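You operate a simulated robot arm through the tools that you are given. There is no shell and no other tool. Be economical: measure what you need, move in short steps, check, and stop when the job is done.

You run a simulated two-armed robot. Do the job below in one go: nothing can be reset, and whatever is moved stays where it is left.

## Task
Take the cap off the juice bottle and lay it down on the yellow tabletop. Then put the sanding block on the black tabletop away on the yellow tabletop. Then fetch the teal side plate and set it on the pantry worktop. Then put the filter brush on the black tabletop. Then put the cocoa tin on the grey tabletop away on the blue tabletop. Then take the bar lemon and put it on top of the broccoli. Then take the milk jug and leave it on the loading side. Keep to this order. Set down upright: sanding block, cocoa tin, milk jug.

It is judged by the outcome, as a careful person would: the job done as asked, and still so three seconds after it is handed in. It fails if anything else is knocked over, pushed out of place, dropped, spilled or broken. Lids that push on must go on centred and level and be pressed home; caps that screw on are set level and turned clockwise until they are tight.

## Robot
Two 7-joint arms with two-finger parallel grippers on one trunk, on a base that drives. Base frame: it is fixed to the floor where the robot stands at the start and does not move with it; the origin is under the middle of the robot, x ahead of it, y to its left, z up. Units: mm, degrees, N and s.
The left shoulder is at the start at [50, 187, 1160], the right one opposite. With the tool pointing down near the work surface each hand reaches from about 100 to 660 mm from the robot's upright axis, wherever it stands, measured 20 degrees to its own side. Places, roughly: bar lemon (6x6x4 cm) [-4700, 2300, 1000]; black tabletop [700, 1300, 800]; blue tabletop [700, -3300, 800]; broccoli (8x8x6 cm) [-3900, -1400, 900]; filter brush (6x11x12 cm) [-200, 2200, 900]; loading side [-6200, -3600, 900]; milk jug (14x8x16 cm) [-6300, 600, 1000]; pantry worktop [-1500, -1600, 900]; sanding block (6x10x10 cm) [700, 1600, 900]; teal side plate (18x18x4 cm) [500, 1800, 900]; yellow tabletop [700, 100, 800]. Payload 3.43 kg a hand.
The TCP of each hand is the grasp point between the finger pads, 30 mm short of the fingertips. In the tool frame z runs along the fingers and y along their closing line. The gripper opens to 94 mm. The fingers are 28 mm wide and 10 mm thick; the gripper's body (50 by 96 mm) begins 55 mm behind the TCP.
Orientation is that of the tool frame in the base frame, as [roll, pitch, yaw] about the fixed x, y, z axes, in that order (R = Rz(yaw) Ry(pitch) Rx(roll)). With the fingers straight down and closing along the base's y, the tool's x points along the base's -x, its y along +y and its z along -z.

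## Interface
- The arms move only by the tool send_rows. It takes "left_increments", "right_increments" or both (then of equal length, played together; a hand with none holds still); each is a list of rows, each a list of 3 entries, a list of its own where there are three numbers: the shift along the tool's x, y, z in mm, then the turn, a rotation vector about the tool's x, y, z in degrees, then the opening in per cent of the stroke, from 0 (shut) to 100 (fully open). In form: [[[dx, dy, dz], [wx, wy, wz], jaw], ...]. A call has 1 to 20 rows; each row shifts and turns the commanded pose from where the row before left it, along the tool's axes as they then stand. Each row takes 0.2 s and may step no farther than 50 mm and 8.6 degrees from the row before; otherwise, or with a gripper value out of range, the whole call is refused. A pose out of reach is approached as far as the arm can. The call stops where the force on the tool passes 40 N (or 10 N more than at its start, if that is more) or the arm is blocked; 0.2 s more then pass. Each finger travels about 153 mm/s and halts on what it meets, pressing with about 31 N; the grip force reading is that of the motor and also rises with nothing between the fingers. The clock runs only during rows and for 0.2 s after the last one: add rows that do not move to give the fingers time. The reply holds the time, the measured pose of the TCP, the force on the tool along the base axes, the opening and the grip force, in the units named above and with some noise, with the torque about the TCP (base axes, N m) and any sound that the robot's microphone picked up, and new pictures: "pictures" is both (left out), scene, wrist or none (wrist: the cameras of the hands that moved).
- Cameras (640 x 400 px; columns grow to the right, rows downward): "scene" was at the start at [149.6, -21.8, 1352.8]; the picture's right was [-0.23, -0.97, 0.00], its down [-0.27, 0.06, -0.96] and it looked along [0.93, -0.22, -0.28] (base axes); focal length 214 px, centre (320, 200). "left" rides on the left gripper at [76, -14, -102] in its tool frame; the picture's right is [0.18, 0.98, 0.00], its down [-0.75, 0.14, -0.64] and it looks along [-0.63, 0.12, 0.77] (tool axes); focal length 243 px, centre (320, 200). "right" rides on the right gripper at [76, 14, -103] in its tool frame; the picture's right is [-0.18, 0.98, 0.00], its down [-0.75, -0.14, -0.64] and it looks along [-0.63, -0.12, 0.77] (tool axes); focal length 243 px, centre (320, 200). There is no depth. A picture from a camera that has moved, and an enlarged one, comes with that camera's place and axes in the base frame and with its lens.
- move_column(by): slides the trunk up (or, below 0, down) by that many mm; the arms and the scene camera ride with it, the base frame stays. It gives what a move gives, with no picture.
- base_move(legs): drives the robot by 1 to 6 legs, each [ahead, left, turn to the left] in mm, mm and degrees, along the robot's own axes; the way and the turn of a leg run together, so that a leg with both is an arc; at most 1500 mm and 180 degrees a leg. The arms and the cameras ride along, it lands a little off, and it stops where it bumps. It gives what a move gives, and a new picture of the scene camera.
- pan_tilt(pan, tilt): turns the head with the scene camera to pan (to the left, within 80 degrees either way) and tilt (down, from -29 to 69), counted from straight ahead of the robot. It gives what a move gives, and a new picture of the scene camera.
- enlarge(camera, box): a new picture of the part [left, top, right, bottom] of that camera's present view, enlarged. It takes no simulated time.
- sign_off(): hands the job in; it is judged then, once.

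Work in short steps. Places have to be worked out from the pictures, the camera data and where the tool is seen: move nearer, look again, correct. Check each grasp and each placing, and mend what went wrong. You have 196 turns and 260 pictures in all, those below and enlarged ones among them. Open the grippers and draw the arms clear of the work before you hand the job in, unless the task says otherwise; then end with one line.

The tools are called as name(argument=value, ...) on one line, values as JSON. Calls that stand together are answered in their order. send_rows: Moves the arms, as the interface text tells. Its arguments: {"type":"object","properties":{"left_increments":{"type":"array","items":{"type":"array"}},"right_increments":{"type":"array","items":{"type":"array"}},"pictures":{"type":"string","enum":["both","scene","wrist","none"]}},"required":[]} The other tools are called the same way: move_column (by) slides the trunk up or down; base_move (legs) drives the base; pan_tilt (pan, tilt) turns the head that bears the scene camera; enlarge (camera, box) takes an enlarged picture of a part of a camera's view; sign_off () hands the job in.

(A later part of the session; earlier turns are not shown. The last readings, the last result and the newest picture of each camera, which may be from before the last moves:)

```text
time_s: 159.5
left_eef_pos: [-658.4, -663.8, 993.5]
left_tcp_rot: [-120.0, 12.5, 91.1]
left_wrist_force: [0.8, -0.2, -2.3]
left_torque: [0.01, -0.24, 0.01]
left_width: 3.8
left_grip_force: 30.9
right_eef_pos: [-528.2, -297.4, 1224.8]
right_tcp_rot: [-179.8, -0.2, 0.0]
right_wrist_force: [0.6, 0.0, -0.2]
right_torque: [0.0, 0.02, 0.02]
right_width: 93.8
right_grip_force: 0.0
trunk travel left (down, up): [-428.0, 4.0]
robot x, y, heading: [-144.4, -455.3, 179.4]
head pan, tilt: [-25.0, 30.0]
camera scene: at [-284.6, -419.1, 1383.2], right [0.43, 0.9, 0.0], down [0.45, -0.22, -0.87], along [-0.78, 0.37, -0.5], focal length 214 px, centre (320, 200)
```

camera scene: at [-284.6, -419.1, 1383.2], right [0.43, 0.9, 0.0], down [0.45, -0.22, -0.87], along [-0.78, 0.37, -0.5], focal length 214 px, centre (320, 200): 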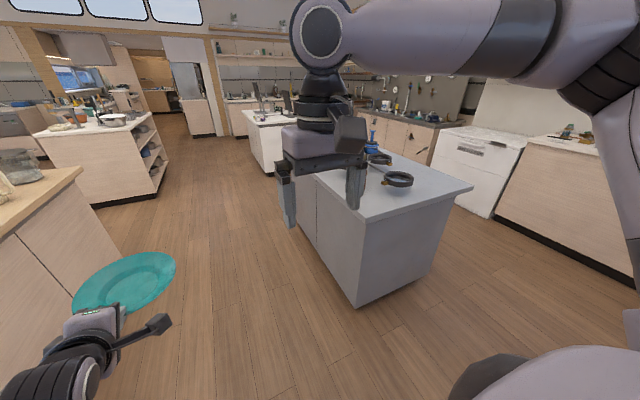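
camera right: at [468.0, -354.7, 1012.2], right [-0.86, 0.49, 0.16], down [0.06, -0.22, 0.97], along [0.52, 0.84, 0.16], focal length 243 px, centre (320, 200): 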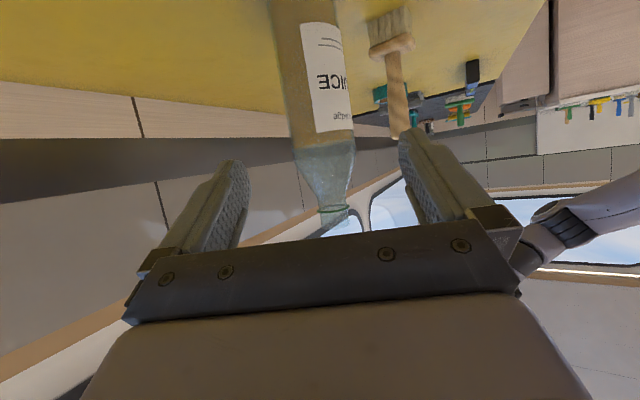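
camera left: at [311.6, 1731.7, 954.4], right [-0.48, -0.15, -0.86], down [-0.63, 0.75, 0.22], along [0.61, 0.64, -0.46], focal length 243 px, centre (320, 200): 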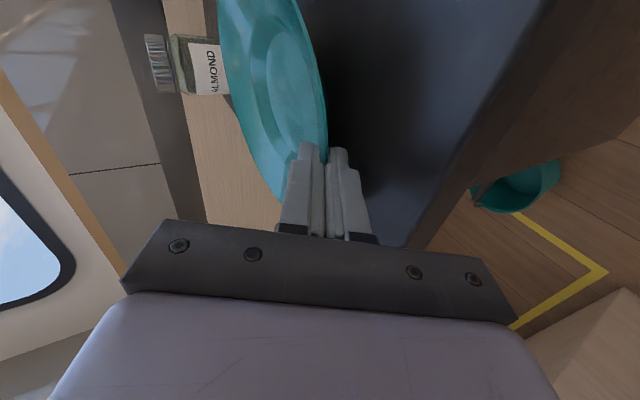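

The arm hit a wrist limit and rolled 12°. In this open space, shift the hand left and level it.

send_rows(left_increments=[[[-30, 0, 0], [0, 0, 0], 0], [[-30, 0, 0], [0, 2.1, -3.6], 0], [[-30, 0, 0], [0, 2.1, -3.6], 0], [[0, 0, 0], [0, 2.1, -3.6], 0], [[0, 0, 0], [0, 0, 0], 0]], pictures="none")

base_move(legs=[[0, 1215, 0]])

pan_tilt(pan=10, tilt=35)

```text
time_s: 160.7
left_eef_pos: [-658.8, -755.1, 1018.7]
left_tcp_rot: [-119.3, 0.3, 91.4]
left_wrist_force: [-0.5, 0.2, -2.4]
left_torque: [0.03, -0.26, 0.01]
left_width: 4.0
left_grip_force: 31.5
right_eef_pos: [-529.8, -296.0, 1223.5]
right_tcp_rot: [-179.9, -0.1, 0.0]
right_wrist_force: [0.2, 0.4, 0.2]
right_torque: [-0.02, -0.03, 0.0]
right_width: 93.7
right_grip_force: 0.0
trunk travel left (down, up): [-428.0, 4.0]
robot x, y, heading: [-142.6, -459.2, 179.3]
head pan, tilt: [-25.0, 30.0]
```

```text
time_s: 166.8
left_eef_pos: [-671.7, -1964.8, 1016.2]
left_tcp_rot: [-119.4, 0.4, 91.0]
left_wrist_force: [0.5, 0.0, -2.3]
left_torque: [-0.03, -0.2, -0.01]
left_width: 3.8
left_grip_force: 31.1
right_eef_pos: [-540.7, -1509.9, 1224.3]
right_tcp_rot: [-179.8, -0.1, -0.1]
right_wrist_force: [-0.4, -0.4, 0.5]
right_torque: [0.02, 0.02, 0.02]
right_width: 94.2
right_grip_force: 0.0
trunk travel left (down, up): [-428.0, 4.0]
robot x, y, heading: [-157.0, -1668.3, 179.4]
head pan, tilt: [-25.0, 30.0]
camera scene: at [-296.9, -1631.5, 1383.2], right [0.43, 0.9, 0.0], down [0.45, -0.22, -0.87], along [-0.78, 0.38, -0.5], focal length 214 px, centre (320, 200)
```

scene: 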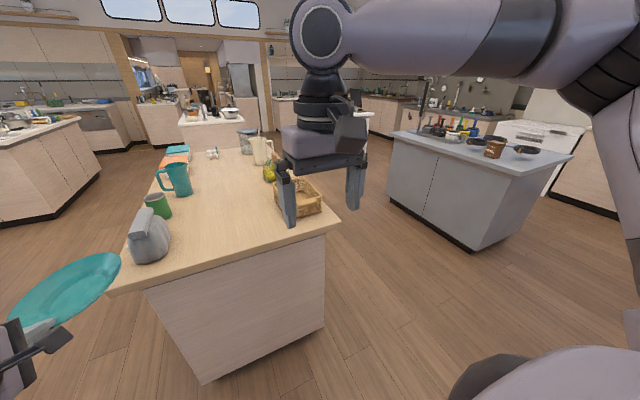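

```text
time_s: 167.8
left_eef_pos: [-672.3, -1964.3, 1016.7]
left_tcp_rot: [-119.4, 0.5, 91.0]
left_wrist_force: [0.1, -0.2, -1.9]
left_torque: [0.0, -0.22, 0.02]
left_width: 3.9
left_grip_force: 31.1
right_eef_pos: [-540.4, -1509.8, 1226.6]
right_tcp_rot: [-179.8, 0.0, -0.1]
right_wrist_force: [-0.3, 0.1, 0.6]
right_torque: [0.02, -0.01, 0.01]
right_width: 93.8
right_grip_force: 0.1
trunk travel left (down, up): [-428.0, 4.0]
robot x, y, heading: [-156.4, -1667.9, 179.4]
head pan, tilt: [10.0, 35.0]
camera scene: at [-302.3, -1684.7, 1375.4], right [-0.16, 0.99, 0.0], down [0.57, 0.09, -0.82], along [-0.81, -0.13, -0.57], focal length 214 px, centre (320, 200)
```

scene: 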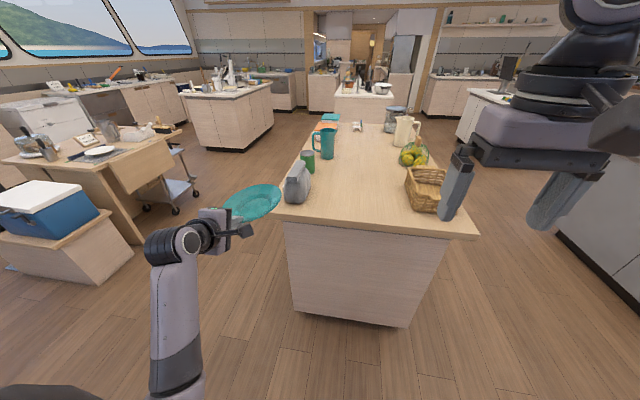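

Clear space at the island's east end between toaster and basket; target plate centre ≈(-1035, -1655). Move right then ahead.

base_move(legs=[[0, -309, 0.5], [240, 0, 0]])

pan_tilt(pan=35, tilt=45)

enlarge(camera="left", box=[0, 0, 640, 400])

```text
time_s: 171.3
left_eef_pos: [-908.7, -1665.1, 1016.9]
left_tcp_rot: [-119.5, 0.4, 92.2]
left_wrist_force: [1.2, -0.1, -2.5]
left_torque: [-0.03, -0.25, 0.0]
left_width: 3.5
left_grip_force: 30.7
right_eef_pos: [-786.6, -1208.5, 1224.1]
right_tcp_rot: [-179.8, -0.2, 1.0]
right_wrist_force: [-0.2, 0.2, -0.1]
right_torque: [0.04, 0.02, 0.01]
right_width: 94.1
right_grip_force: 0.0
trunk travel left (down, up): [-428.0, 4.0]
robot x, y, heading: [-399.2, -1362.8, -179.7]
head pan, tilt: [10.0, 35.0]
camera scene: at [-545.0, -1378.3, 1375.3], right [-0.18, 0.98, 0.0], down [0.56, 0.1, -0.82], along [-0.8, -0.15, -0.57], focal length 214 px, centre (320, 200)
```

scene: 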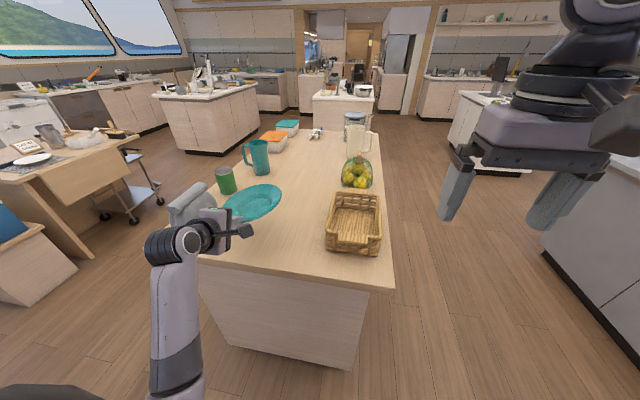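

```text
time_s: 172.2
left_eef_pos: [-908.8, -1665.8, 1017.6]
left_tcp_rot: [-119.3, 0.5, 92.2]
left_wrist_force: [0.1, 0.8, -2.7]
left_torque: [-0.01, -0.25, -0.03]
left_width: 3.5
left_grip_force: 31.0
right_eef_pos: [-785.7, -1206.7, 1224.6]
right_tcp_rot: [-179.8, 0.0, 0.9]
right_wrist_force: [0.2, -0.5, 0.0]
right_torque: [0.02, -0.01, -0.02]
right_width: 93.7
right_grip_force: 0.0
trunk travel left (down, up): [-428.0, 4.0]
robot x, y, heading: [-397.7, -1362.7, -179.4]
head pan, tilt: [35.0, 45.0]
camera scene: at [-524.0, -1409.4, 1360.6], right [-0.58, 0.81, 0.0], down [0.58, 0.41, -0.71], along [-0.58, -0.41, -0.71], focal length 214 px, centre (320, 200)
```

scene: 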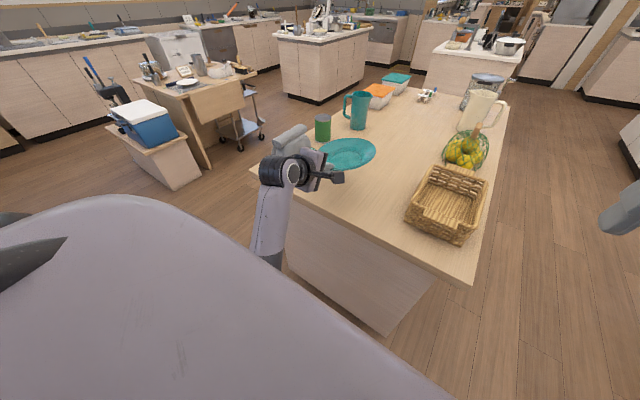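

```text
1.00 times, centred on (320, 200) of left
camera zoom: at [-829.5, -1585.5, 1078.5], right [0.48, 0.2, -0.86], down [0.66, -0.73, 0.2], along [-0.59, -0.66, -0.47], focal length 243 px, centre (320, 200)
```

zoom: 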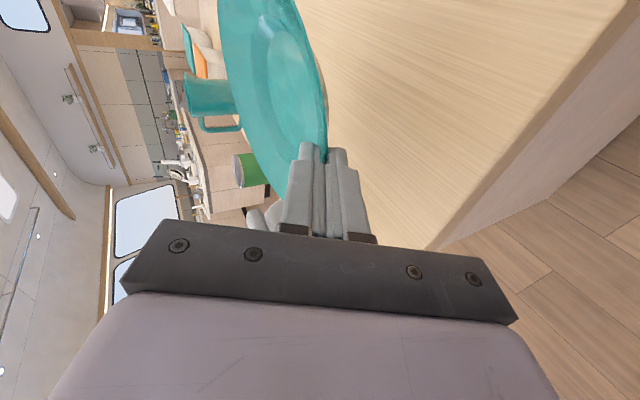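

Spot good; go 40 mm further in with the base and tip the hand ~9° to level the plate.

base_move(legs=[[42, 0, 0]])

send_rows(left_increments=[[[0, 0, 0], [-4.5, 0, 0], 0], [[0, 0, 0], [-4.5, 0, 0], 0], [[0, 0, 0], [0, 0, 0], 0]], pictures="both")

```text
time_s: 173.1
left_eef_pos: [-950.6, -1666.2, 1016.9]
left_tcp_rot: [-119.5, 0.5, 92.2]
left_wrist_force: [0.4, -0.5, -2.5]
left_torque: [0.02, -0.25, 0.0]
left_width: 3.4
left_grip_force: 31.1
right_eef_pos: [-829.4, -1207.4, 1225.5]
right_tcp_rot: [-179.8, 0.0, 1.0]
right_wrist_force: [-1.2, 0.5, -0.7]
right_torque: [-0.01, -0.04, 0.01]
right_width: 93.8
right_grip_force: 0.1
trunk travel left (down, up): [-428.0, 4.0]
robot x, y, heading: [-440.2, -1360.2, -179.4]
head pan, tilt: [35.0, 45.0]
camera scene: at [-566.4, -1409.8, 1360.4], right [-0.58, 0.81, 0.0], down [0.58, 0.41, -0.71], along [-0.57, -0.41, -0.71], focal length 214 px, centre (320, 200)
```

scene: 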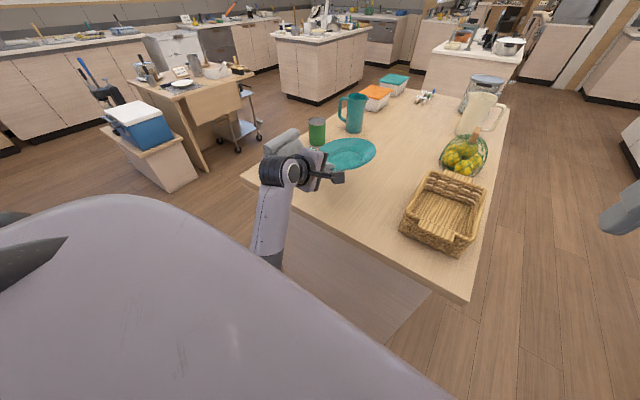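

```text
time_s: 173.9
left_eef_pos: [-950.7, -1665.6, 1016.4]
left_tcp_rot: [-128.5, 0.5, 92.3]
left_wrist_force: [-0.7, -0.5, -2.1]
left_torque: [0.0, -0.21, 0.01]
left_width: 3.9
left_grip_force: 30.5
right_eef_pos: [-827.7, -1209.0, 1225.1]
right_tcp_rot: [-179.7, -0.1, 1.1]
right_wrist_force: [-0.1, 0.1, -0.2]
right_torque: [0.01, -0.03, -0.01]
right_width: 94.1
right_grip_force: 0.1
trunk travel left (down, up): [-428.0, 4.0]
robot x, y, heading: [-437.4, -1361.6, -179.6]
head pan, tilt: [35.0, 45.0]
camera scene: at [-565.2, -1409.8, 1360.6], right [-0.58, 0.81, 0.0], down [0.58, 0.41, -0.71], along [-0.58, -0.41, -0.71], focal length 214 px, centre (320, 200)
camera left: at [-882.0, -1586.2, 1090.7], right [0.6, 0.2, -0.77], down [0.62, -0.73, 0.3], along [-0.5, -0.66, -0.56], focal length 243 px, centre (320, 200)
```

scene: 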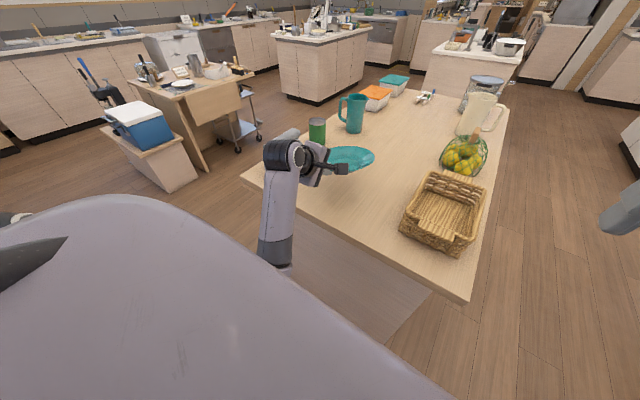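
left: 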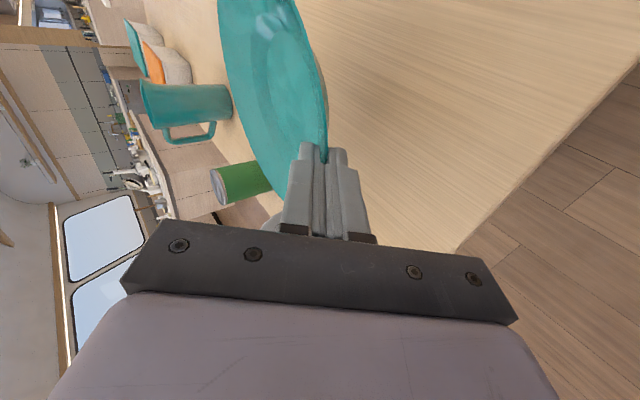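

Lower with the trunk in stages, watching the force.

move_column(by=-75)

enlarge(camera="left", box=[160, 0, 560, 260])

```text
time_s: 175.0
left_eef_pos: [-950.2, -1666.0, 942.7]
left_tcp_rot: [-128.4, 0.4, 92.2]
left_wrist_force: [0.1, -0.3, -2.6]
left_torque: [-0.01, -0.23, 0.0]
left_width: 3.9
left_grip_force: 30.4
right_eef_pos: [-827.6, -1208.2, 1149.4]
right_tcp_rot: [-179.9, 0.0, 1.0]
right_wrist_force: [0.1, -0.2, -1.2]
right_torque: [-0.02, -0.03, -0.01]
right_width: 93.8
right_grip_force: 0.0
trunk travel left (down, up): [-353.0, 79.0]
robot x, y, heading: [-444.1, -1361.3, -179.5]
head pan, tilt: [35.0, 45.0]
```

```text
1.54 times, centred on (360, 130) of left
camera zoom: at [-881.8, -1586.1, 1015.9], right [0.6, 0.2, -0.77], down [0.62, -0.73, 0.29], along [-0.5, -0.66, -0.56], focal length 373 px, centre (258, 308)
```

zoom: 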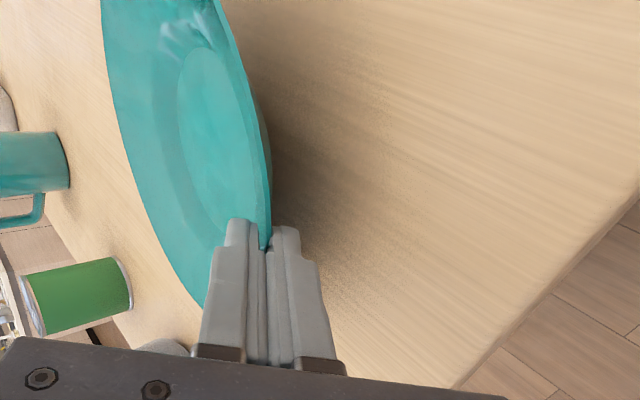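

move_column(by=-18)

enlarge(camera="left", box=[160, 0, 560, 260])

```text
time_s: 175.7
left_eef_pos: [-949.3, -1666.8, 926.5]
left_tcp_rot: [-127.9, 0.6, 92.2]
left_wrist_force: [2.5, 0.4, 10.0]
left_torque: [-0.42, 0.77, 0.02]
left_width: 5.5
left_grip_force: 30.4
right_eef_pos: [-825.6, -1207.0, 1133.7]
right_tcp_rot: [-179.8, 0.0, 1.0]
right_wrist_force: [0.1, -0.7, -0.4]
right_torque: [0.0, 0.0, -0.01]
right_width: 94.1
right_grip_force: 0.0
trunk travel left (down, up): [-335.0, 97.0]
robot x, y, heading: [-439.9, -1361.9, -179.7]
head pan, tilt: [35.0, 45.0]
```

```text
1.54 times, centred on (360, 130) of left
camera zoom: at [-880.8, -1585.6, 1000.0], right [0.6, 0.2, -0.78], down [0.62, -0.73, 0.29], along [-0.51, -0.66, -0.56], focal length 373 px, centre (258, 308)
```

zoom: 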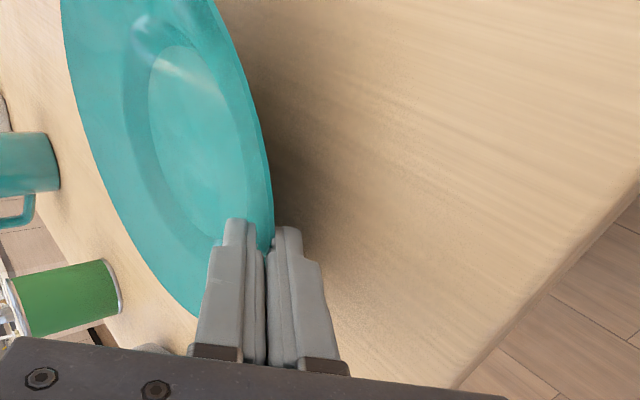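

It touched on its near edge with the far side still up. Raise 6 mm and tip the hand further.

move_column(by=8)

send_rows(left_increments=[[[0, 0, 0], [-5, 0, 0], 0], [[0, 0, 0], [-5, 0, 0], 0], [[0, 0, 0], [0, 0, 0], 0]], pictures="both")

```text
time_s: 176.3
left_eef_pos: [-949.9, -1665.6, 931.7]
left_tcp_rot: [-128.4, 0.5, 92.2]
left_wrist_force: [-0.6, 0.5, 3.6]
left_torque: [-0.24, 0.45, -0.06]
left_width: 3.9
left_grip_force: 30.6
right_eef_pos: [-826.8, -1207.8, 1140.3]
right_tcp_rot: [-179.8, 0.1, 1.1]
right_wrist_force: [0.3, 0.0, -0.6]
right_torque: [-0.03, -0.02, 0.0]
right_width: 94.2
right_grip_force: 0.0
trunk travel left (down, up): [-343.0, 89.0]
robot x, y, heading: [-441.8, -1362.8, -179.6]
head pan, tilt: [35.0, 45.0]
```

```text
time_s: 177.1
left_eef_pos: [-949.3, -1665.3, 932.5]
left_tcp_rot: [-138.3, 0.5, 92.2]
left_wrist_force: [-2.1, -0.2, 7.4]
left_torque: [-0.41, 0.79, -0.1]
left_width: 7.2
left_grip_force: 31.0
right_eef_pos: [-826.4, -1207.4, 1140.1]
right_tcp_rot: [-179.8, 0.0, 1.0]
right_wrist_force: [0.1, 0.6, 1.2]
right_torque: [0.02, -0.01, 0.03]
right_width: 94.0
right_grip_force: 0.1
trunk travel left (down, up): [-343.0, 89.0]
robot x, y, heading: [-441.9, -1364.4, -179.4]
head pan, tilt: [35.0, 45.0]
camera scene: at [-564.5, -1409.2, 1275.7], right [-0.58, 0.81, 0.0], down [0.58, 0.41, -0.71], along [-0.58, -0.41, -0.71], focal length 214 px, centre (320, 200)
camera left: at [-895.7, -1586.3, 1017.2], right [0.73, 0.21, -0.66], down [0.56, -0.73, 0.39], along [-0.4, -0.65, -0.65], focal length 243 px, centre (320, 200)
```

scene: 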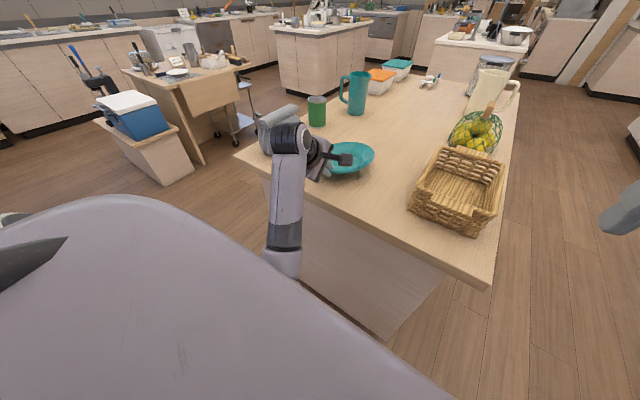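
left: 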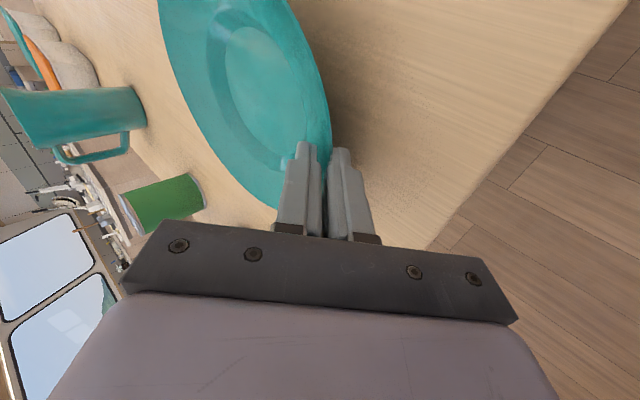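

Prying torque shows it's already resting on the top. Rotate back so the pads lie flush, and ease up to unload.

send_rows(left_increments=[[[0, 0, 0], [5, 0, 0], 0], [[0, 0, 0], [3, 0, 0], 0], [[0, 0, 0], [0, 0, 0], 0]], pictures="none")

move_column(by=3)

enlarge(camera="left", box=[160, 0, 480, 260])

enlarge(camera="scene", box=[280, 100, 440, 200])

```text
time_s: 177.9
left_eef_pos: [-952.3, -1673.8, 940.4]
left_tcp_rot: [-129.4, 1.5, 92.9]
left_wrist_force: [-0.7, 0.0, -1.3]
left_torque: [-0.05, -0.2, 0.02]
left_width: 3.6
left_grip_force: 30.9
right_eef_pos: [-826.1, -1208.5, 1139.8]
right_tcp_rot: [-179.8, -0.1, 1.0]
right_wrist_force: [-1.9, -0.7, 0.1]
right_torque: [0.0, 0.01, -0.03]
right_width: 94.0
right_grip_force: 0.0
trunk travel left (down, up): [-343.0, 89.0]
robot x, y, heading: [-438.9, -1361.6, -179.1]
head pan, tilt: [35.0, 45.0]
```

```text
time_s: 178.4
left_eef_pos: [-954.0, -1674.8, 943.5]
left_tcp_rot: [-129.4, 1.6, 92.7]
left_wrist_force: [-0.1, -0.1, -2.1]
left_torque: [-0.05, -0.23, 0.0]
left_width: 3.5
left_grip_force: 31.4
right_eef_pos: [-827.0, -1207.2, 1143.1]
right_tcp_rot: [-179.7, -0.1, 1.0]
right_wrist_force: [-0.2, -0.8, -0.2]
right_torque: [-0.01, 0.01, -0.01]
right_width: 93.9
right_grip_force: 0.1
trunk travel left (down, up): [-346.0, 86.0]
robot x, y, heading: [-443.9, -1361.6, -179.6]
head pan, tilt: [35.0, 45.0]
```

```text
1.54 times, centred on (320, 130) of left
camera zoom: at [-887.2, -1592.2, 1017.1], right [0.62, 0.19, -0.76], down [0.62, -0.72, 0.32], along [-0.49, -0.67, -0.56], focal length 373 px, centre (320, 308)
```

zoom: 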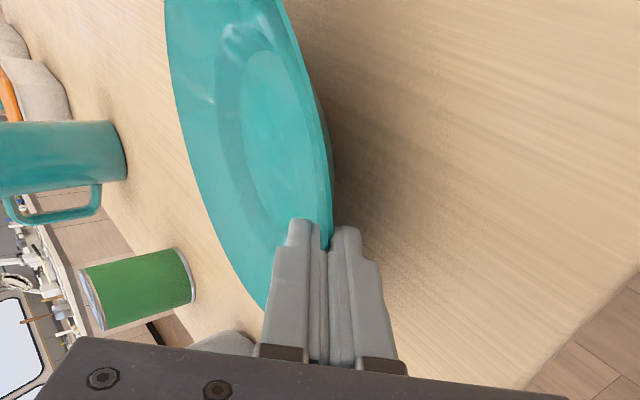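

```text
4.00 times, centred on (360, 150) of scene
camera zoom: at [-565.3, -1409.8, 1278.6], right [-0.58, 0.81, 0.0], down [0.58, 0.41, -0.71], along [-0.58, -0.41, -0.71], focal length 858 px, centre (160, 400)
```

zoom: 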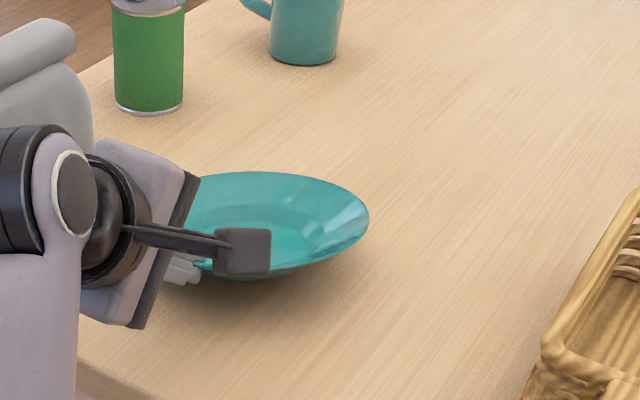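

Recomputing: the far side is actually ~5° low now. Rotate back 5°, then lower again with the trunk.

send_rows(left_increments=[[[0, 0, 0], [2.5, 0, 0], 0], [[0, 0, 0], [2.5, 0, 0], 0], [[0, 0, 0], [0, 0, 0], 0]], pictures="none")

move_column(by=-12)

```text
time_s: 179.4
left_eef_pos: [-954.2, -1687.0, 951.4]
left_tcp_rot: [-123.6, 3.5, 93.5]
left_wrist_force: [-0.2, 0.9, -2.8]
left_torque: [0.03, -0.27, 0.0]
left_width: 3.7
left_grip_force: 30.4
right_eef_pos: [-828.1, -1208.6, 1142.6]
right_tcp_rot: [-179.8, -0.2, 1.1]
right_wrist_force: [0.0, 0.1, -0.5]
right_torque: [-0.01, 0.01, 0.0]
right_width: 93.9
right_grip_force: 0.1
trunk travel left (down, up): [-346.0, 86.0]
robot x, y, heading: [-442.7, -1360.5, -179.4]
head pan, tilt: [35.0, 45.0]
stopped in row 3 (left hand): the arm was blocked; the commanded pose is now the measured one
```

```text
time_s: 180.0
left_eef_pos: [-954.2, -1686.7, 940.4]
left_tcp_rot: [-123.5, 3.5, 93.5]
left_wrist_force: [0.0, 0.9, -2.5]
left_torque: [0.03, -0.24, 0.01]
left_width: 3.7
left_grip_force: 30.8
right_eef_pos: [-826.8, -1207.7, 1130.9]
right_tcp_rot: [-179.9, 0.0, 0.9]
right_wrist_force: [0.0, -0.5, -1.3]
right_torque: [-0.03, -0.01, -0.02]
right_width: 93.9
right_grip_force: 0.0
trunk travel left (down, up): [-334.0, 98.0]
robot x, y, heading: [-441.4, -1363.5, -179.3]
head pan, tilt: [35.0, 45.0]
```

move_column(by=-9)

enlarge(camera="scene", box=[280, 100, 440, 200])

```text
time_s: 180.6
left_eef_pos: [-954.2, -1685.7, 930.6]
left_tcp_rot: [-123.6, 3.6, 93.6]
left_wrist_force: [0.8, 0.0, -1.7]
left_torque: [-0.02, -0.22, 0.02]
left_width: 3.7
left_grip_force: 30.6
right_eef_pos: [-827.7, -1207.8, 1121.7]
right_tcp_rot: [-179.8, 0.0, 1.0]
right_wrist_force: [0.6, -0.7, -1.1]
right_torque: [0.04, -0.01, -0.04]
right_width: 94.0
right_grip_force: 0.0
trunk travel left (down, up): [-325.0, 107.0]
robot x, y, heading: [-441.2, -1360.7, -179.5]
head pan, tilt: [35.0, 45.0]
```

```text
4.00 times, centred on (360, 150) of scene
camera zoom: at [-565.1, -1409.8, 1257.5], right [-0.58, 0.81, 0.0], down [0.58, 0.41, -0.71], along [-0.58, -0.41, -0.71], focal length 858 px, centre (160, 400)
```

zoom: 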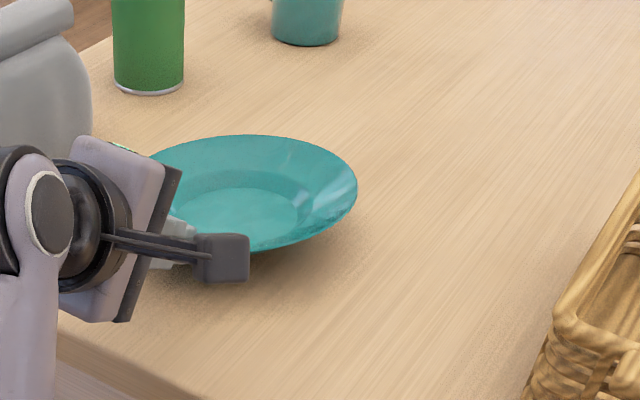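

move_column(by=-6)

```text
time_s: 181.1
left_eef_pos: [-954.1, -1686.6, 925.2]
left_tcp_rot: [-123.3, 3.7, 93.4]
left_wrist_force: [1.8, -0.5, 3.9]
left_torque: [-0.3, 0.21, 0.15]
left_width: 3.3
left_grip_force: 31.4
right_eef_pos: [-826.5, -1208.1, 1115.5]
right_tcp_rot: [-179.8, 0.0, 1.0]
right_wrist_force: [1.3, 0.6, 0.8]
right_torque: [0.0, -0.02, 0.03]
right_width: 93.9
right_grip_force: 0.0
trunk travel left (down, up): [-319.0, 113.0]
robot x, y, heading: [-440.6, -1361.1, -179.5]
head pan, tilt: [35.0, 45.0]
```

Contact with little torque: nearly level on the top (z≈880). Open just a little and withdraw along the finger axis.

send_rows(left_increments=[[[0, 0, 0], [0, 0, 0], 6], [[0, 0, 0], [0, 0, 0], 11], [[0, 0, 0], [0, 0, 0], 11]], pictures="wrist")

enlarge(camera="scene", box=[280, 80, 440, 180])

```text
time_s: 181.9
left_eef_pos: [-953.7, -1686.8, 923.9]
left_tcp_rot: [-123.6, 3.5, 93.5]
left_wrist_force: [0.0, -0.4, 0.3]
left_torque: [0.01, -0.03, 0.01]
left_width: 10.3
left_grip_force: 0.1
right_eef_pos: [-826.4, -1209.1, 1116.2]
right_tcp_rot: [-179.9, -0.1, 1.0]
right_wrist_force: [-0.5, -0.5, -0.8]
right_torque: [0.03, -0.01, 0.01]
right_width: 93.8
right_grip_force: 0.1
trunk travel left (down, up): [-319.0, 113.0]
robot x, y, heading: [-440.2, -1364.1, -179.6]
head pan, tilt: [35.0, 45.0]
camera left: at [-881.8, -1601.0, 987.5], right [0.53, 0.16, -0.83], down [0.66, -0.7, 0.28], along [-0.53, -0.7, -0.48], focal length 243 px, centre (320, 200)
```

left: 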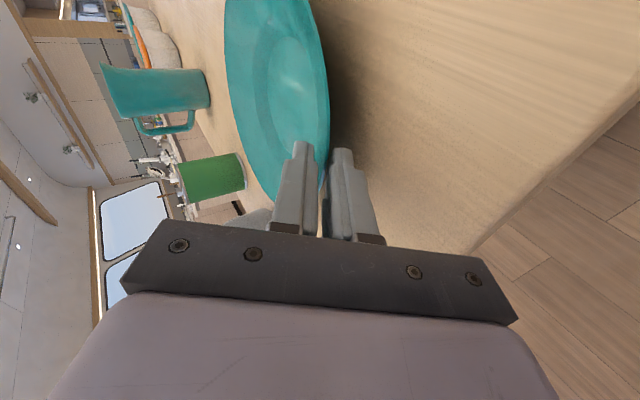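

```text
4.00 times, centred on (360, 130) of scene
camera zoom: at [-565.0, -1409.6, 1251.6], right [-0.58, 0.81, 0.0], down [0.58, 0.41, -0.71], along [-0.58, -0.41, -0.71], focal length 858 px, centre (160, 480)
```

zoom: 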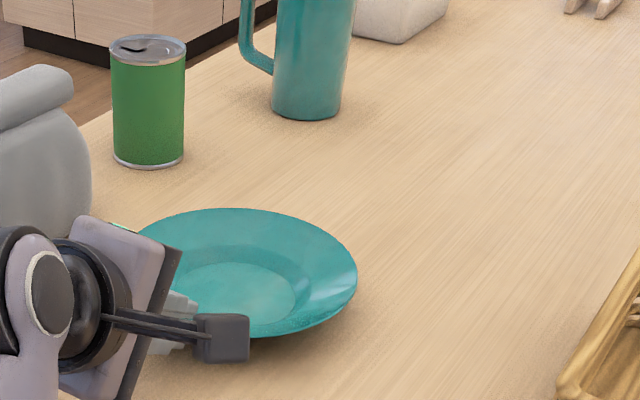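

Plate rests flat and free. Withdraw along -z.

send_rows(left_increments=[[[0, 0, -15], [0, 0, 0], 13], [[0, 0, -15], [0, 0, 0], 15], [[0, 0, -20], [0, 0, 0], 15], [[0, 0, -20], [0, 0, 0], 15]], pictures="wrist")

```text
time_s: 182.9
left_eef_pos: [-891.4, -1704.2, 966.7]
left_tcp_rot: [-123.3, 8.2, 95.2]
left_wrist_force: [-0.1, -0.3, 0.2]
left_torque: [0.02, -0.04, -0.01]
left_width: 13.8
left_grip_force: 0.1
right_eef_pos: [-825.8, -1207.7, 1115.5]
right_tcp_rot: [-179.8, 0.0, 1.0]
right_wrist_force: [-0.3, 0.0, -0.3]
right_torque: [-0.03, 0.03, -0.02]
right_width: 94.1
right_grip_force: 0.1
trunk travel left (down, up): [-319.0, 113.0]
robot x, y, heading: [-441.9, -1361.6, -179.6]
head pan, tilt: [35.0, 45.0]
camera left: at [-822.7, -1611.4, 1023.1], right [0.53, 0.11, -0.84], down [0.68, -0.65, 0.34], along [-0.51, -0.75, -0.43], focal length 243 px, centre (320, 200)
```

left: 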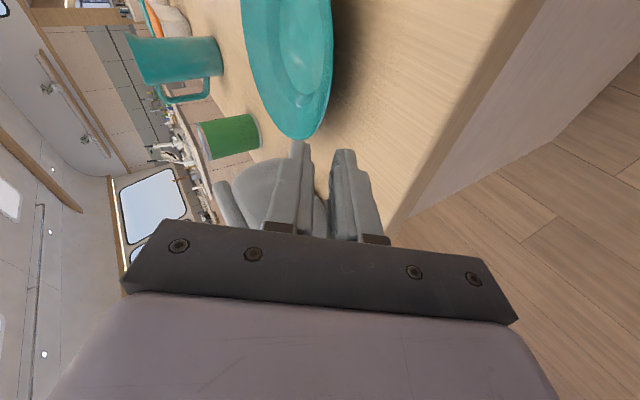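

Free of the plate. Back the base away and check the result.

base_move(legs=[[-280, 0, 0]])

move_column(by=100)

send_rows(left_increments=[[[0, 0, 0], [-7, 0, 0], 60], [[0, 0, 0], [-7, 0, 0], 60], [[0, 0, 0], [-7, 0, 0], 60], [[0, 0, 0], [-7, 0, 0], 60], [[0, 0, 0], [-7, 0, 0], 60], [[0, 0, 0], [-7, 0, 0], 60], [[0, 0, 0], [-7, 0, 0], 60], [[0, 0, 0], [-7, 0, 0], 60], [[0, 0, -30], [0, 0, 8.2], 100], [[0, 0, -30], [0, 0, 8.2], 100], [[0, 0, -30], [0, 0, 8.2], 100], [[0, 0, -30], [0, 0, 8.2], 100], [[0, 0, 0], [0, 0, 8.2], 100], [[0, 0, 0], [0, 0, 8.2], 100], [[0, 0, 0], [0, 0, 8.2], 100], [[0, 0, 0], [0, 0, 8.2], 100], [[0, 0, 0], [0, 0, 8.2], 100], [[0, 0, 0], [0, 0, 8.2], 100], [[0, 0, 0], [0, 0, 8.2], 100]], pictures="scene")

```text
time_s: 184.9
left_eef_pos: [-614.2, -1700.6, 967.8]
left_tcp_rot: [-123.1, 8.0, 95.1]
left_wrist_force: [0.1, -0.6, -0.4]
left_torque: [0.01, -0.04, 0.0]
left_width: 14.2
left_grip_force: 0.0
right_eef_pos: [-546.1, -1205.1, 1116.5]
right_tcp_rot: [-179.8, -0.1, 1.0]
right_wrist_force: [0.6, -0.5, -0.3]
right_torque: [0.01, 0.02, 0.01]
right_width: 93.9
right_grip_force: 0.1
trunk travel left (down, up): [-319.0, 113.0]
robot x, y, heading: [-160.4, -1362.2, -179.7]
head pan, tilt: [35.0, 45.0]
camera scene: at [-285.3, -1407.2, 1251.7], right [-0.58, 0.82, 0.0], down [0.58, 0.41, -0.71], along [-0.58, -0.41, -0.71], focal length 214 px, centre (320, 200)
```

scene: 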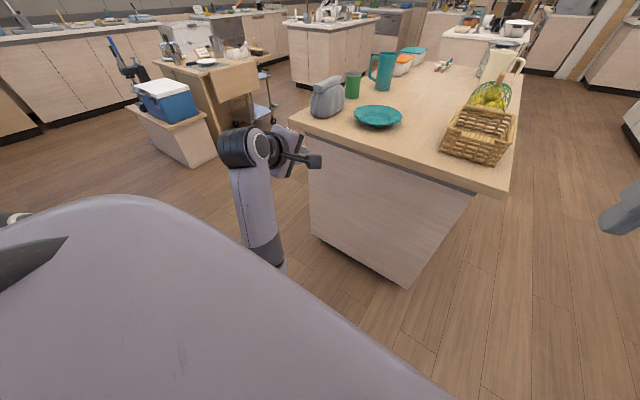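

```text
time_s: 186.2
left_eef_pos: [-614.5, -1702.2, 1068.7]
left_tcp_rot: [-123.1, 8.1, 95.1]
left_wrist_force: [0.2, -0.4, -0.3]
left_torque: [-0.03, 0.0, -0.01]
left_width: 14.3
left_grip_force: 0.0
right_eef_pos: [-547.5, -1205.7, 1216.3]
right_tcp_rot: [-179.8, -0.1, 0.9]
right_wrist_force: [0.6, 0.3, 0.1]
right_torque: [-0.02, -0.03, -0.02]
right_width: 94.3
right_grip_force: 0.0
trunk travel left (down, up): [-419.0, 13.0]
robot x, y, heading: [-161.6, -1358.6, -179.7]
head pan, tilt: [35.0, 45.0]
```

```text
time_s: 190.2
left_eef_pos: [-648.1, -1727.6, 1172.0]
left_tcp_rot: [172.0, 0.8, 5.0]
left_wrist_force: [-0.6, 0.0, -0.5]
left_torque: [-0.01, 0.0, 0.03]
left_width: 94.1
left_grip_force: 0.1
left hand out of reach, approached as far as the arm can: row 5, 6, 7, 9, 10, 11, 12
right_eef_pos: [-547.7, -1204.9, 1216.3]
right_tcp_rot: [-179.8, 0.0, 0.8]
right_wrist_force: [-0.1, -0.2, 0.5]
right_torque: [0.02, -0.02, 0.03]
right_width: 93.9
right_grip_force: 0.1
trunk travel left (down, up): [-419.0, 13.0]
robot x, y, heading: [-158.9, -1359.6, -179.6]
head pan, tilt: [35.0, 45.0]
camera scene: at [-285.7, -1407.2, 1351.6], right [-0.58, 0.82, 0.0], down [0.58, 0.41, -0.71], along [-0.58, -0.41, -0.71], focal length 214 px, centre (320, 200)
```

scene: 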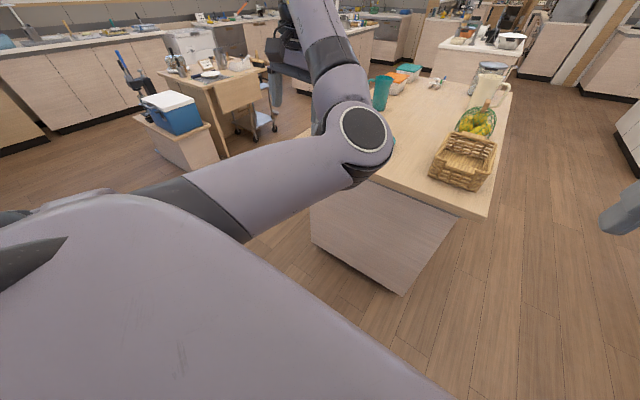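

Plate is set. Next, neutralise the left hand, turn, and drive to the filter brush near (-200, 2200).

send_rows(left_increments=[[[20, -40, 0], [2.7, 0, 2], 100], [[20, -40, 0], [2.7, 0, 2], 100], [[20, -40, 0], [2.6, 0, 1], 100], [[20, -40, 0], [0, 0, 0], 100]], pictures="none")

base_move(legs=[[0, 0, -90], [1500, 0, 0], [1450, 0, 0]])

pan_tilt(pan=0, tilt=35)

```text
time_s: 191.2
left_eef_pos: [-689.3, -1682.9, 1168.8]
left_tcp_rot: [-179.8, 0.3, 0.2]
left_wrist_force: [0.7, -0.4, 0.0]
left_torque: [-0.01, 0.06, -0.02]
left_width: 93.9
left_grip_force: 0.0
left hand out of reach, approached as far as the arm can: row 1, 2, 3, 4
right_eef_pos: [-546.5, -1204.9, 1216.0]
right_tcp_rot: [-179.7, -0.1, 0.9]
right_wrist_force: [-0.3, 0.1, -0.5]
right_torque: [-0.03, 0.02, -0.01]
right_width: 93.8
right_grip_force: 0.0
trunk travel left (down, up): [-419.0, 13.0]
robot x, y, heading: [-161.7, -1360.8, -179.5]
head pan, tilt: [35.0, 45.0]
```

```text
time_s: 209.5
left_eef_pos: [-467.9, 2166.0, 1170.7]
left_tcp_rot: [179.9, 0.5, -90.5]
left_wrist_force: [-0.4, 0.5, -0.5]
left_torque: [-0.05, 0.02, -0.03]
left_width: 94.1
left_grip_force: 0.0
right_eef_pos: [7.0, 2017.7, 1216.5]
right_tcp_rot: [-179.8, -0.1, -89.7]
right_wrist_force: [-0.1, 1.2, -0.5]
right_torque: [0.0, 0.01, 0.02]
right_width: 94.0
right_grip_force: 0.0
trunk travel left (down, up): [-419.0, 13.0]
robot x, y, heading: [-150.6, 1637.0, 89.4]
head pan, tilt: [35.0, 45.0]
camera scene: at [-196.2, 1759.4, 1351.6], right [0.82, 0.57, 0.0], down [0.4, -0.58, -0.71], along [-0.4, 0.58, -0.71], focal length 214 px, centre (320, 200)
```

scene: 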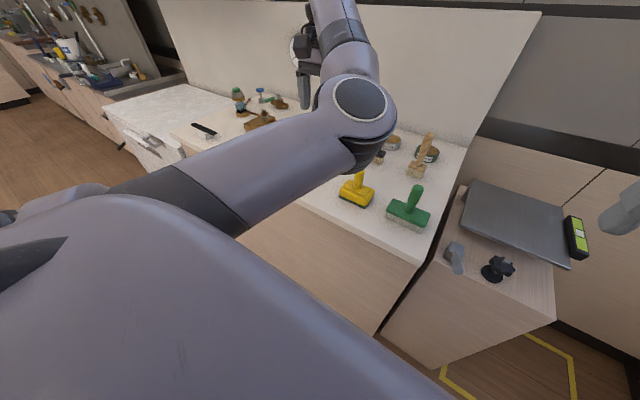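

```text
time_s: 210.5
left_eef_pos: [-468.3, 2165.0, 1169.9]
left_tcp_rot: [180.0, 0.4, -90.4]
left_wrist_force: [-0.3, 0.6, -0.4]
left_torque: [-0.07, -0.02, 0.05]
left_width: 94.0
left_grip_force: 0.0
right_eef_pos: [8.9, 2018.3, 1214.8]
right_tcp_rot: [-179.8, 0.0, -89.7]
right_wrist_force: [0.1, -0.3, -0.6]
right_torque: [-0.01, 0.01, -0.01]
right_width: 94.1
right_grip_force: 0.0
trunk travel left (down, up): [-419.0, 13.0]
robot x, y, heading: [-153.5, 1638.2, 89.6]
head pan, tilt: [0.0, 35.0]
camera scene: at [-149.6, 1780.4, 1366.4], right [1.0, 0.0, 0.0], down [0.0, -0.57, -0.82], along [0.0, 0.82, -0.57], focal length 214 px, centre (320, 200)
```

scene: 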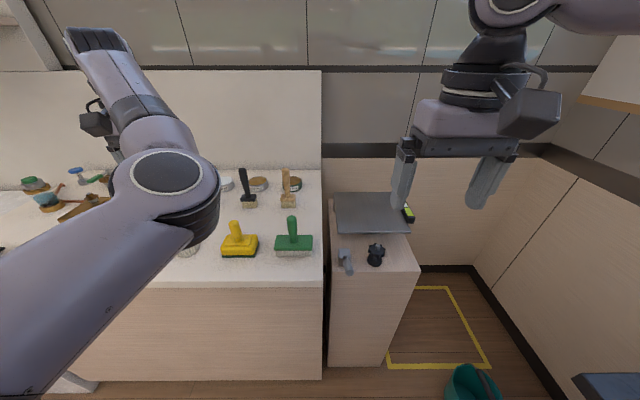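

The green upright-handled brush at ≈(-231, 2216) matches. Zoom on it.

enlarge(camera="scene", box=[210, 160, 350, 280])

```text
3.33 times, centred on (280, 220) of scene
camera zoom: at [-149.6, 1780.4, 1366.4], right [1.0, 0.0, 0.0], down [0.0, -0.57, -0.82], along [0.0, 0.82, -0.57], focal length 715 px, centre (453, 133)
```

zoom: 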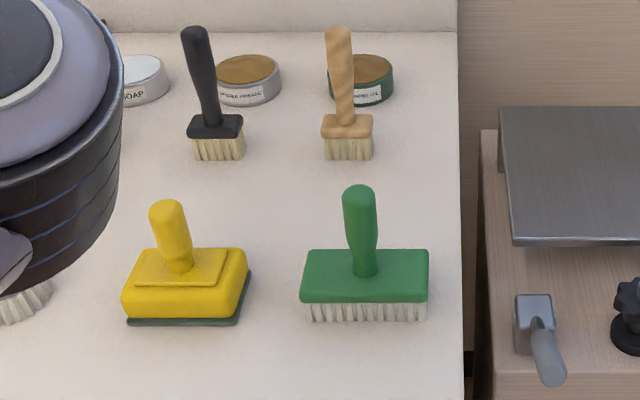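

Handle top ≈(-226, 2216, ~1005). Shift the base right/ahead, then bring the left hand over the handle.

base_move(legs=[[60, -70, 0]])

send_rows(left_increments=[[[2, -35, 0], [0, 0, 0], 80], [[2, -35, 0], [0, 0, 0], 80], [[2, -35, 0], [0, 0, 0], 80], [[2, -35, 0], [0, 0, 0], 80], [[2, -30, 20], [0, 0, 0], 80], [[0, 0, 20], [0, 0, 0], 80], [[0, 0, 0], [0, 0, 0], 80]], pictures="wrist")

```text
time_s: 211.6
left_eef_pos: [-396.7, 2224.2, 1169.4]
left_tcp_rot: [-179.9, 0.4, -90.3]
left_wrist_force: [0.3, 0.1, 0.1]
left_torque: [-0.02, 0.01, 0.01]
left_width: 93.8
left_grip_force: 0.1
right_eef_pos: [80.2, 2075.4, 1217.0]
right_tcp_rot: [-179.8, -0.1, -89.7]
right_wrist_force: [-0.1, 0.4, -0.5]
right_torque: [0.02, 0.02, -0.03]
right_width: 94.0
right_grip_force: 0.1
trunk travel left (down, up): [-419.0, 13.0]
robot x, y, heading: [-81.8, 1690.5, 89.5]
head pan, tilt: [0.0, 35.0]
camera scene: at [-77.8, 1837.9, 1366.3], right [1.0, -0.01, 0.0], down [0.0, -0.57, -0.82], along [0.0, 0.82, -0.57], focal length 214 px, centre (320, 200)
```

scene: 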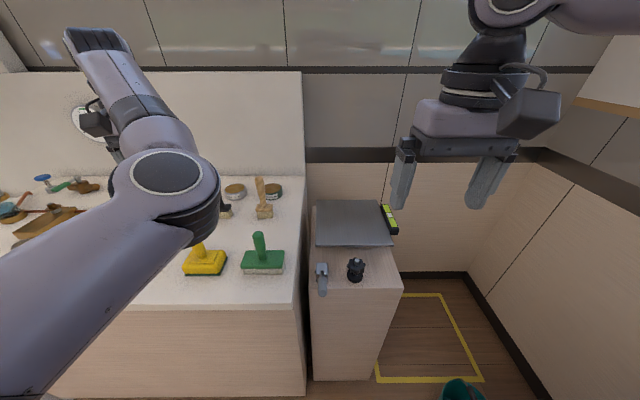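

```text
time_s: 213.2
left_eef_pos: [-296.9, 2277.5, 1155.2]
left_tcp_rot: [-179.9, 0.3, -90.0]
left_wrist_force: [0.0, 0.0, 0.4]
left_torque: [0.03, -0.03, 0.02]
left_width: 74.9
left_grip_force: 0.0
left hand out of reach, approached as far as the arm can: row 1, 2, 3, 4, 5
right_eef_pos: [80.0, 2074.0, 1215.7]
right_tcp_rot: [-179.8, 0.0, -89.8]
right_wrist_force: [0.2, -0.1, -0.3]
right_torque: [-0.01, 0.0, 0.01]
right_width: 94.1
right_grip_force: 0.0
trunk travel left (down, up): [-419.0, 13.0]
robot x, y, heading: [-79.2, 1694.0, 89.8]
head pan, tilt: [0.0, 35.0]
camera left: at [-282.6, 2200.8, 1255.9], right [-0.98, -0.18, 0.0], down [-0.14, 0.75, 0.65], along [-0.12, 0.64, -0.76], focal length 243 px, centre (320, 200)
```

left: 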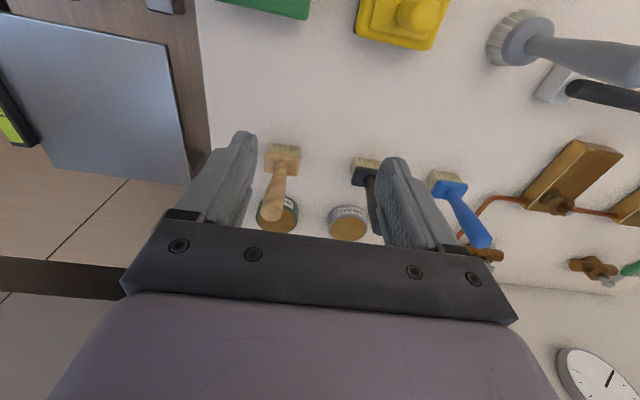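

The arm's odd elbow posture pushes it forward; pull back toward the robot first, then across.

send_rows(left_increments=[[[40, 0, 0], [0, 0, 0], 80], [[40, 0, 0], [0, 0, 0], 80], [[20, -25, 0], [0, 0, 0], 80], [[0, -25, 0], [0, 0, 0], 80], [[0, -20, 0], [0, 0, 0], 80], [[0, 0, 0], [0, 0, 0], 80]], pictures="both")

```text
time_s: 214.6
left_eef_pos: [-253.4, 2284.7, 1169.3]
left_tcp_rot: [-179.8, 0.5, -89.8]
left_wrist_force: [0.7, 0.6, 0.4]
left_torque: [0.01, 0.01, -0.01]
left_width: 75.3
left_grip_force: 0.0
left hand out of reach, approached as far as the arm can: row 1, 2, 3, 4
right_eef_pos: [79.2, 2075.9, 1216.4]
right_tcp_rot: [-179.8, -0.1, -89.8]
right_wrist_force: [-1.0, -0.6, -0.6]
right_torque: [0.0, 0.01, 0.02]
right_width: 93.8
right_grip_force: 0.0
trunk travel left (down, up): [-419.0, 13.0]
robot x, y, heading: [-79.6, 1691.7, 89.6]
head pan, tilt: [0.0, 35.0]
camera scene: at [-78.6, 1837.4, 1366.4], right [1.0, -0.01, 0.0], down [0.0, -0.57, -0.82], along [0.0, 0.82, -0.57], focal length 214 px, centre (320, 200)
camera left: at [-239.6, 2207.7, 1270.6], right [-0.98, -0.19, -0.01], down [-0.14, 0.75, 0.65], along [-0.12, 0.64, -0.76], focal length 243 px, centre (320, 200)
```

scene: 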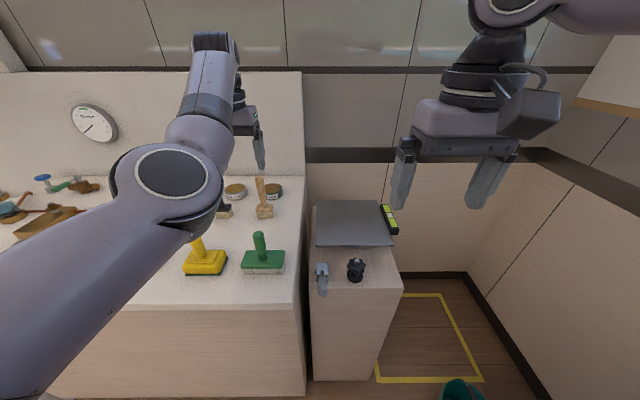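
left: 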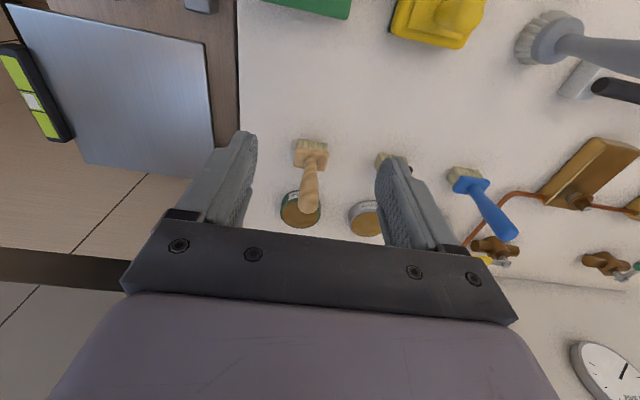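

The left arm is stuck in an awkward elbow branch; use the right hand. Shift the base left so the brush lies to the right arm's side.

base_move(legs=[[0, 320, 0]])

send_rows(right_increments=[[[-40, 0, 25], [0, 0, 0], 80], [[-40, 0, 25], [0, 0, 0], 80], [[-40, 0, 20], [0, 0, 0], 80], [[0, 0, 0], [0, 0, 0], 80]], pictures="wrist")

```text
time_s: 216.8
left_eef_pos: [-569.9, 2288.5, 1167.6]
left_tcp_rot: [-180.0, 0.3, -90.4]
left_wrist_force: [-0.3, 0.3, 0.2]
left_torque: [0.0, -0.05, 0.0]
left_width: 75.5
left_grip_force: 0.1
right_eef_pos: [-239.2, 2077.2, 1215.5]
right_tcp_rot: [-179.8, 0.0, -90.3]
right_wrist_force: [-0.3, -0.3, -0.1]
right_torque: [-0.03, -0.02, 0.02]
right_width: 93.5
right_grip_force: 0.0
trunk travel left (down, up): [-419.0, 13.0]
robot x, y, heading: [-401.2, 1692.4, 89.3]
head pan, tilt: [0.0, 35.0]
camera scene: at [-398.4, 1840.5, 1366.4], right [1.0, -0.01, 0.0], down [-0.01, -0.57, -0.82], along [0.01, 0.82, -0.57], focal length 214 px, centre (320, 200)
```

scene: 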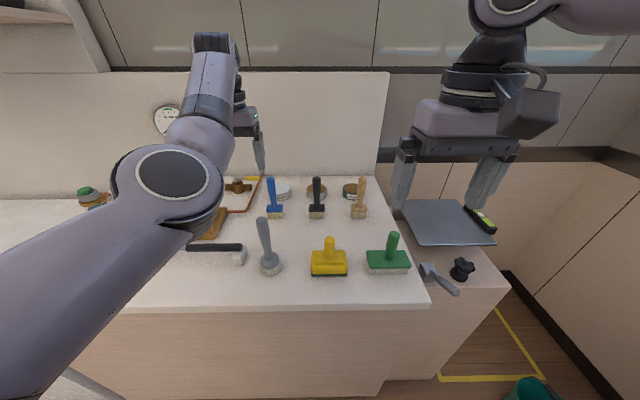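

```text
time_s: 217.8
left_eef_pos: [-570.2, 2290.4, 1168.1]
left_tcp_rot: [-179.9, 0.4, -90.2]
left_wrist_force: [-0.5, -0.6, -0.4]
left_torque: [-0.02, 0.0, 0.0]
left_width: 74.8
left_grip_force: 0.0
right_eef_pos: [-208.7, 2175.2, 1140.0]
right_tcp_rot: [-180.0, 0.1, -90.4]
right_wrist_force: [0.6, 0.9, 0.6]
right_torque: [-0.02, -0.04, -0.01]
right_width: 75.2
right_grip_force: 0.0
right hand out of reach, approached as far as the arm can: row 2, 3
trunk travel left (down, up): [-419.0, 13.0]
robot x, y, heading: [-397.2, 1693.5, 89.2]
head pan, tilt: [0.0, 35.0]
camera right: at [-223.8, 2097.2, 1244.3], right [-0.98, 0.19, 0.0], down [0.14, 0.75, 0.64], along [0.12, 0.63, -0.77], focal length 243 px, centre (320, 200)
```

right: 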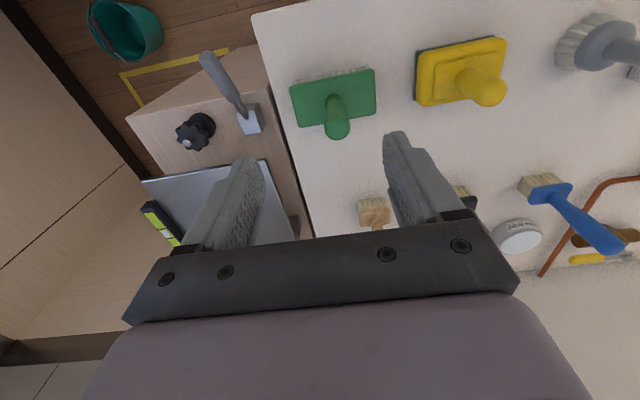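

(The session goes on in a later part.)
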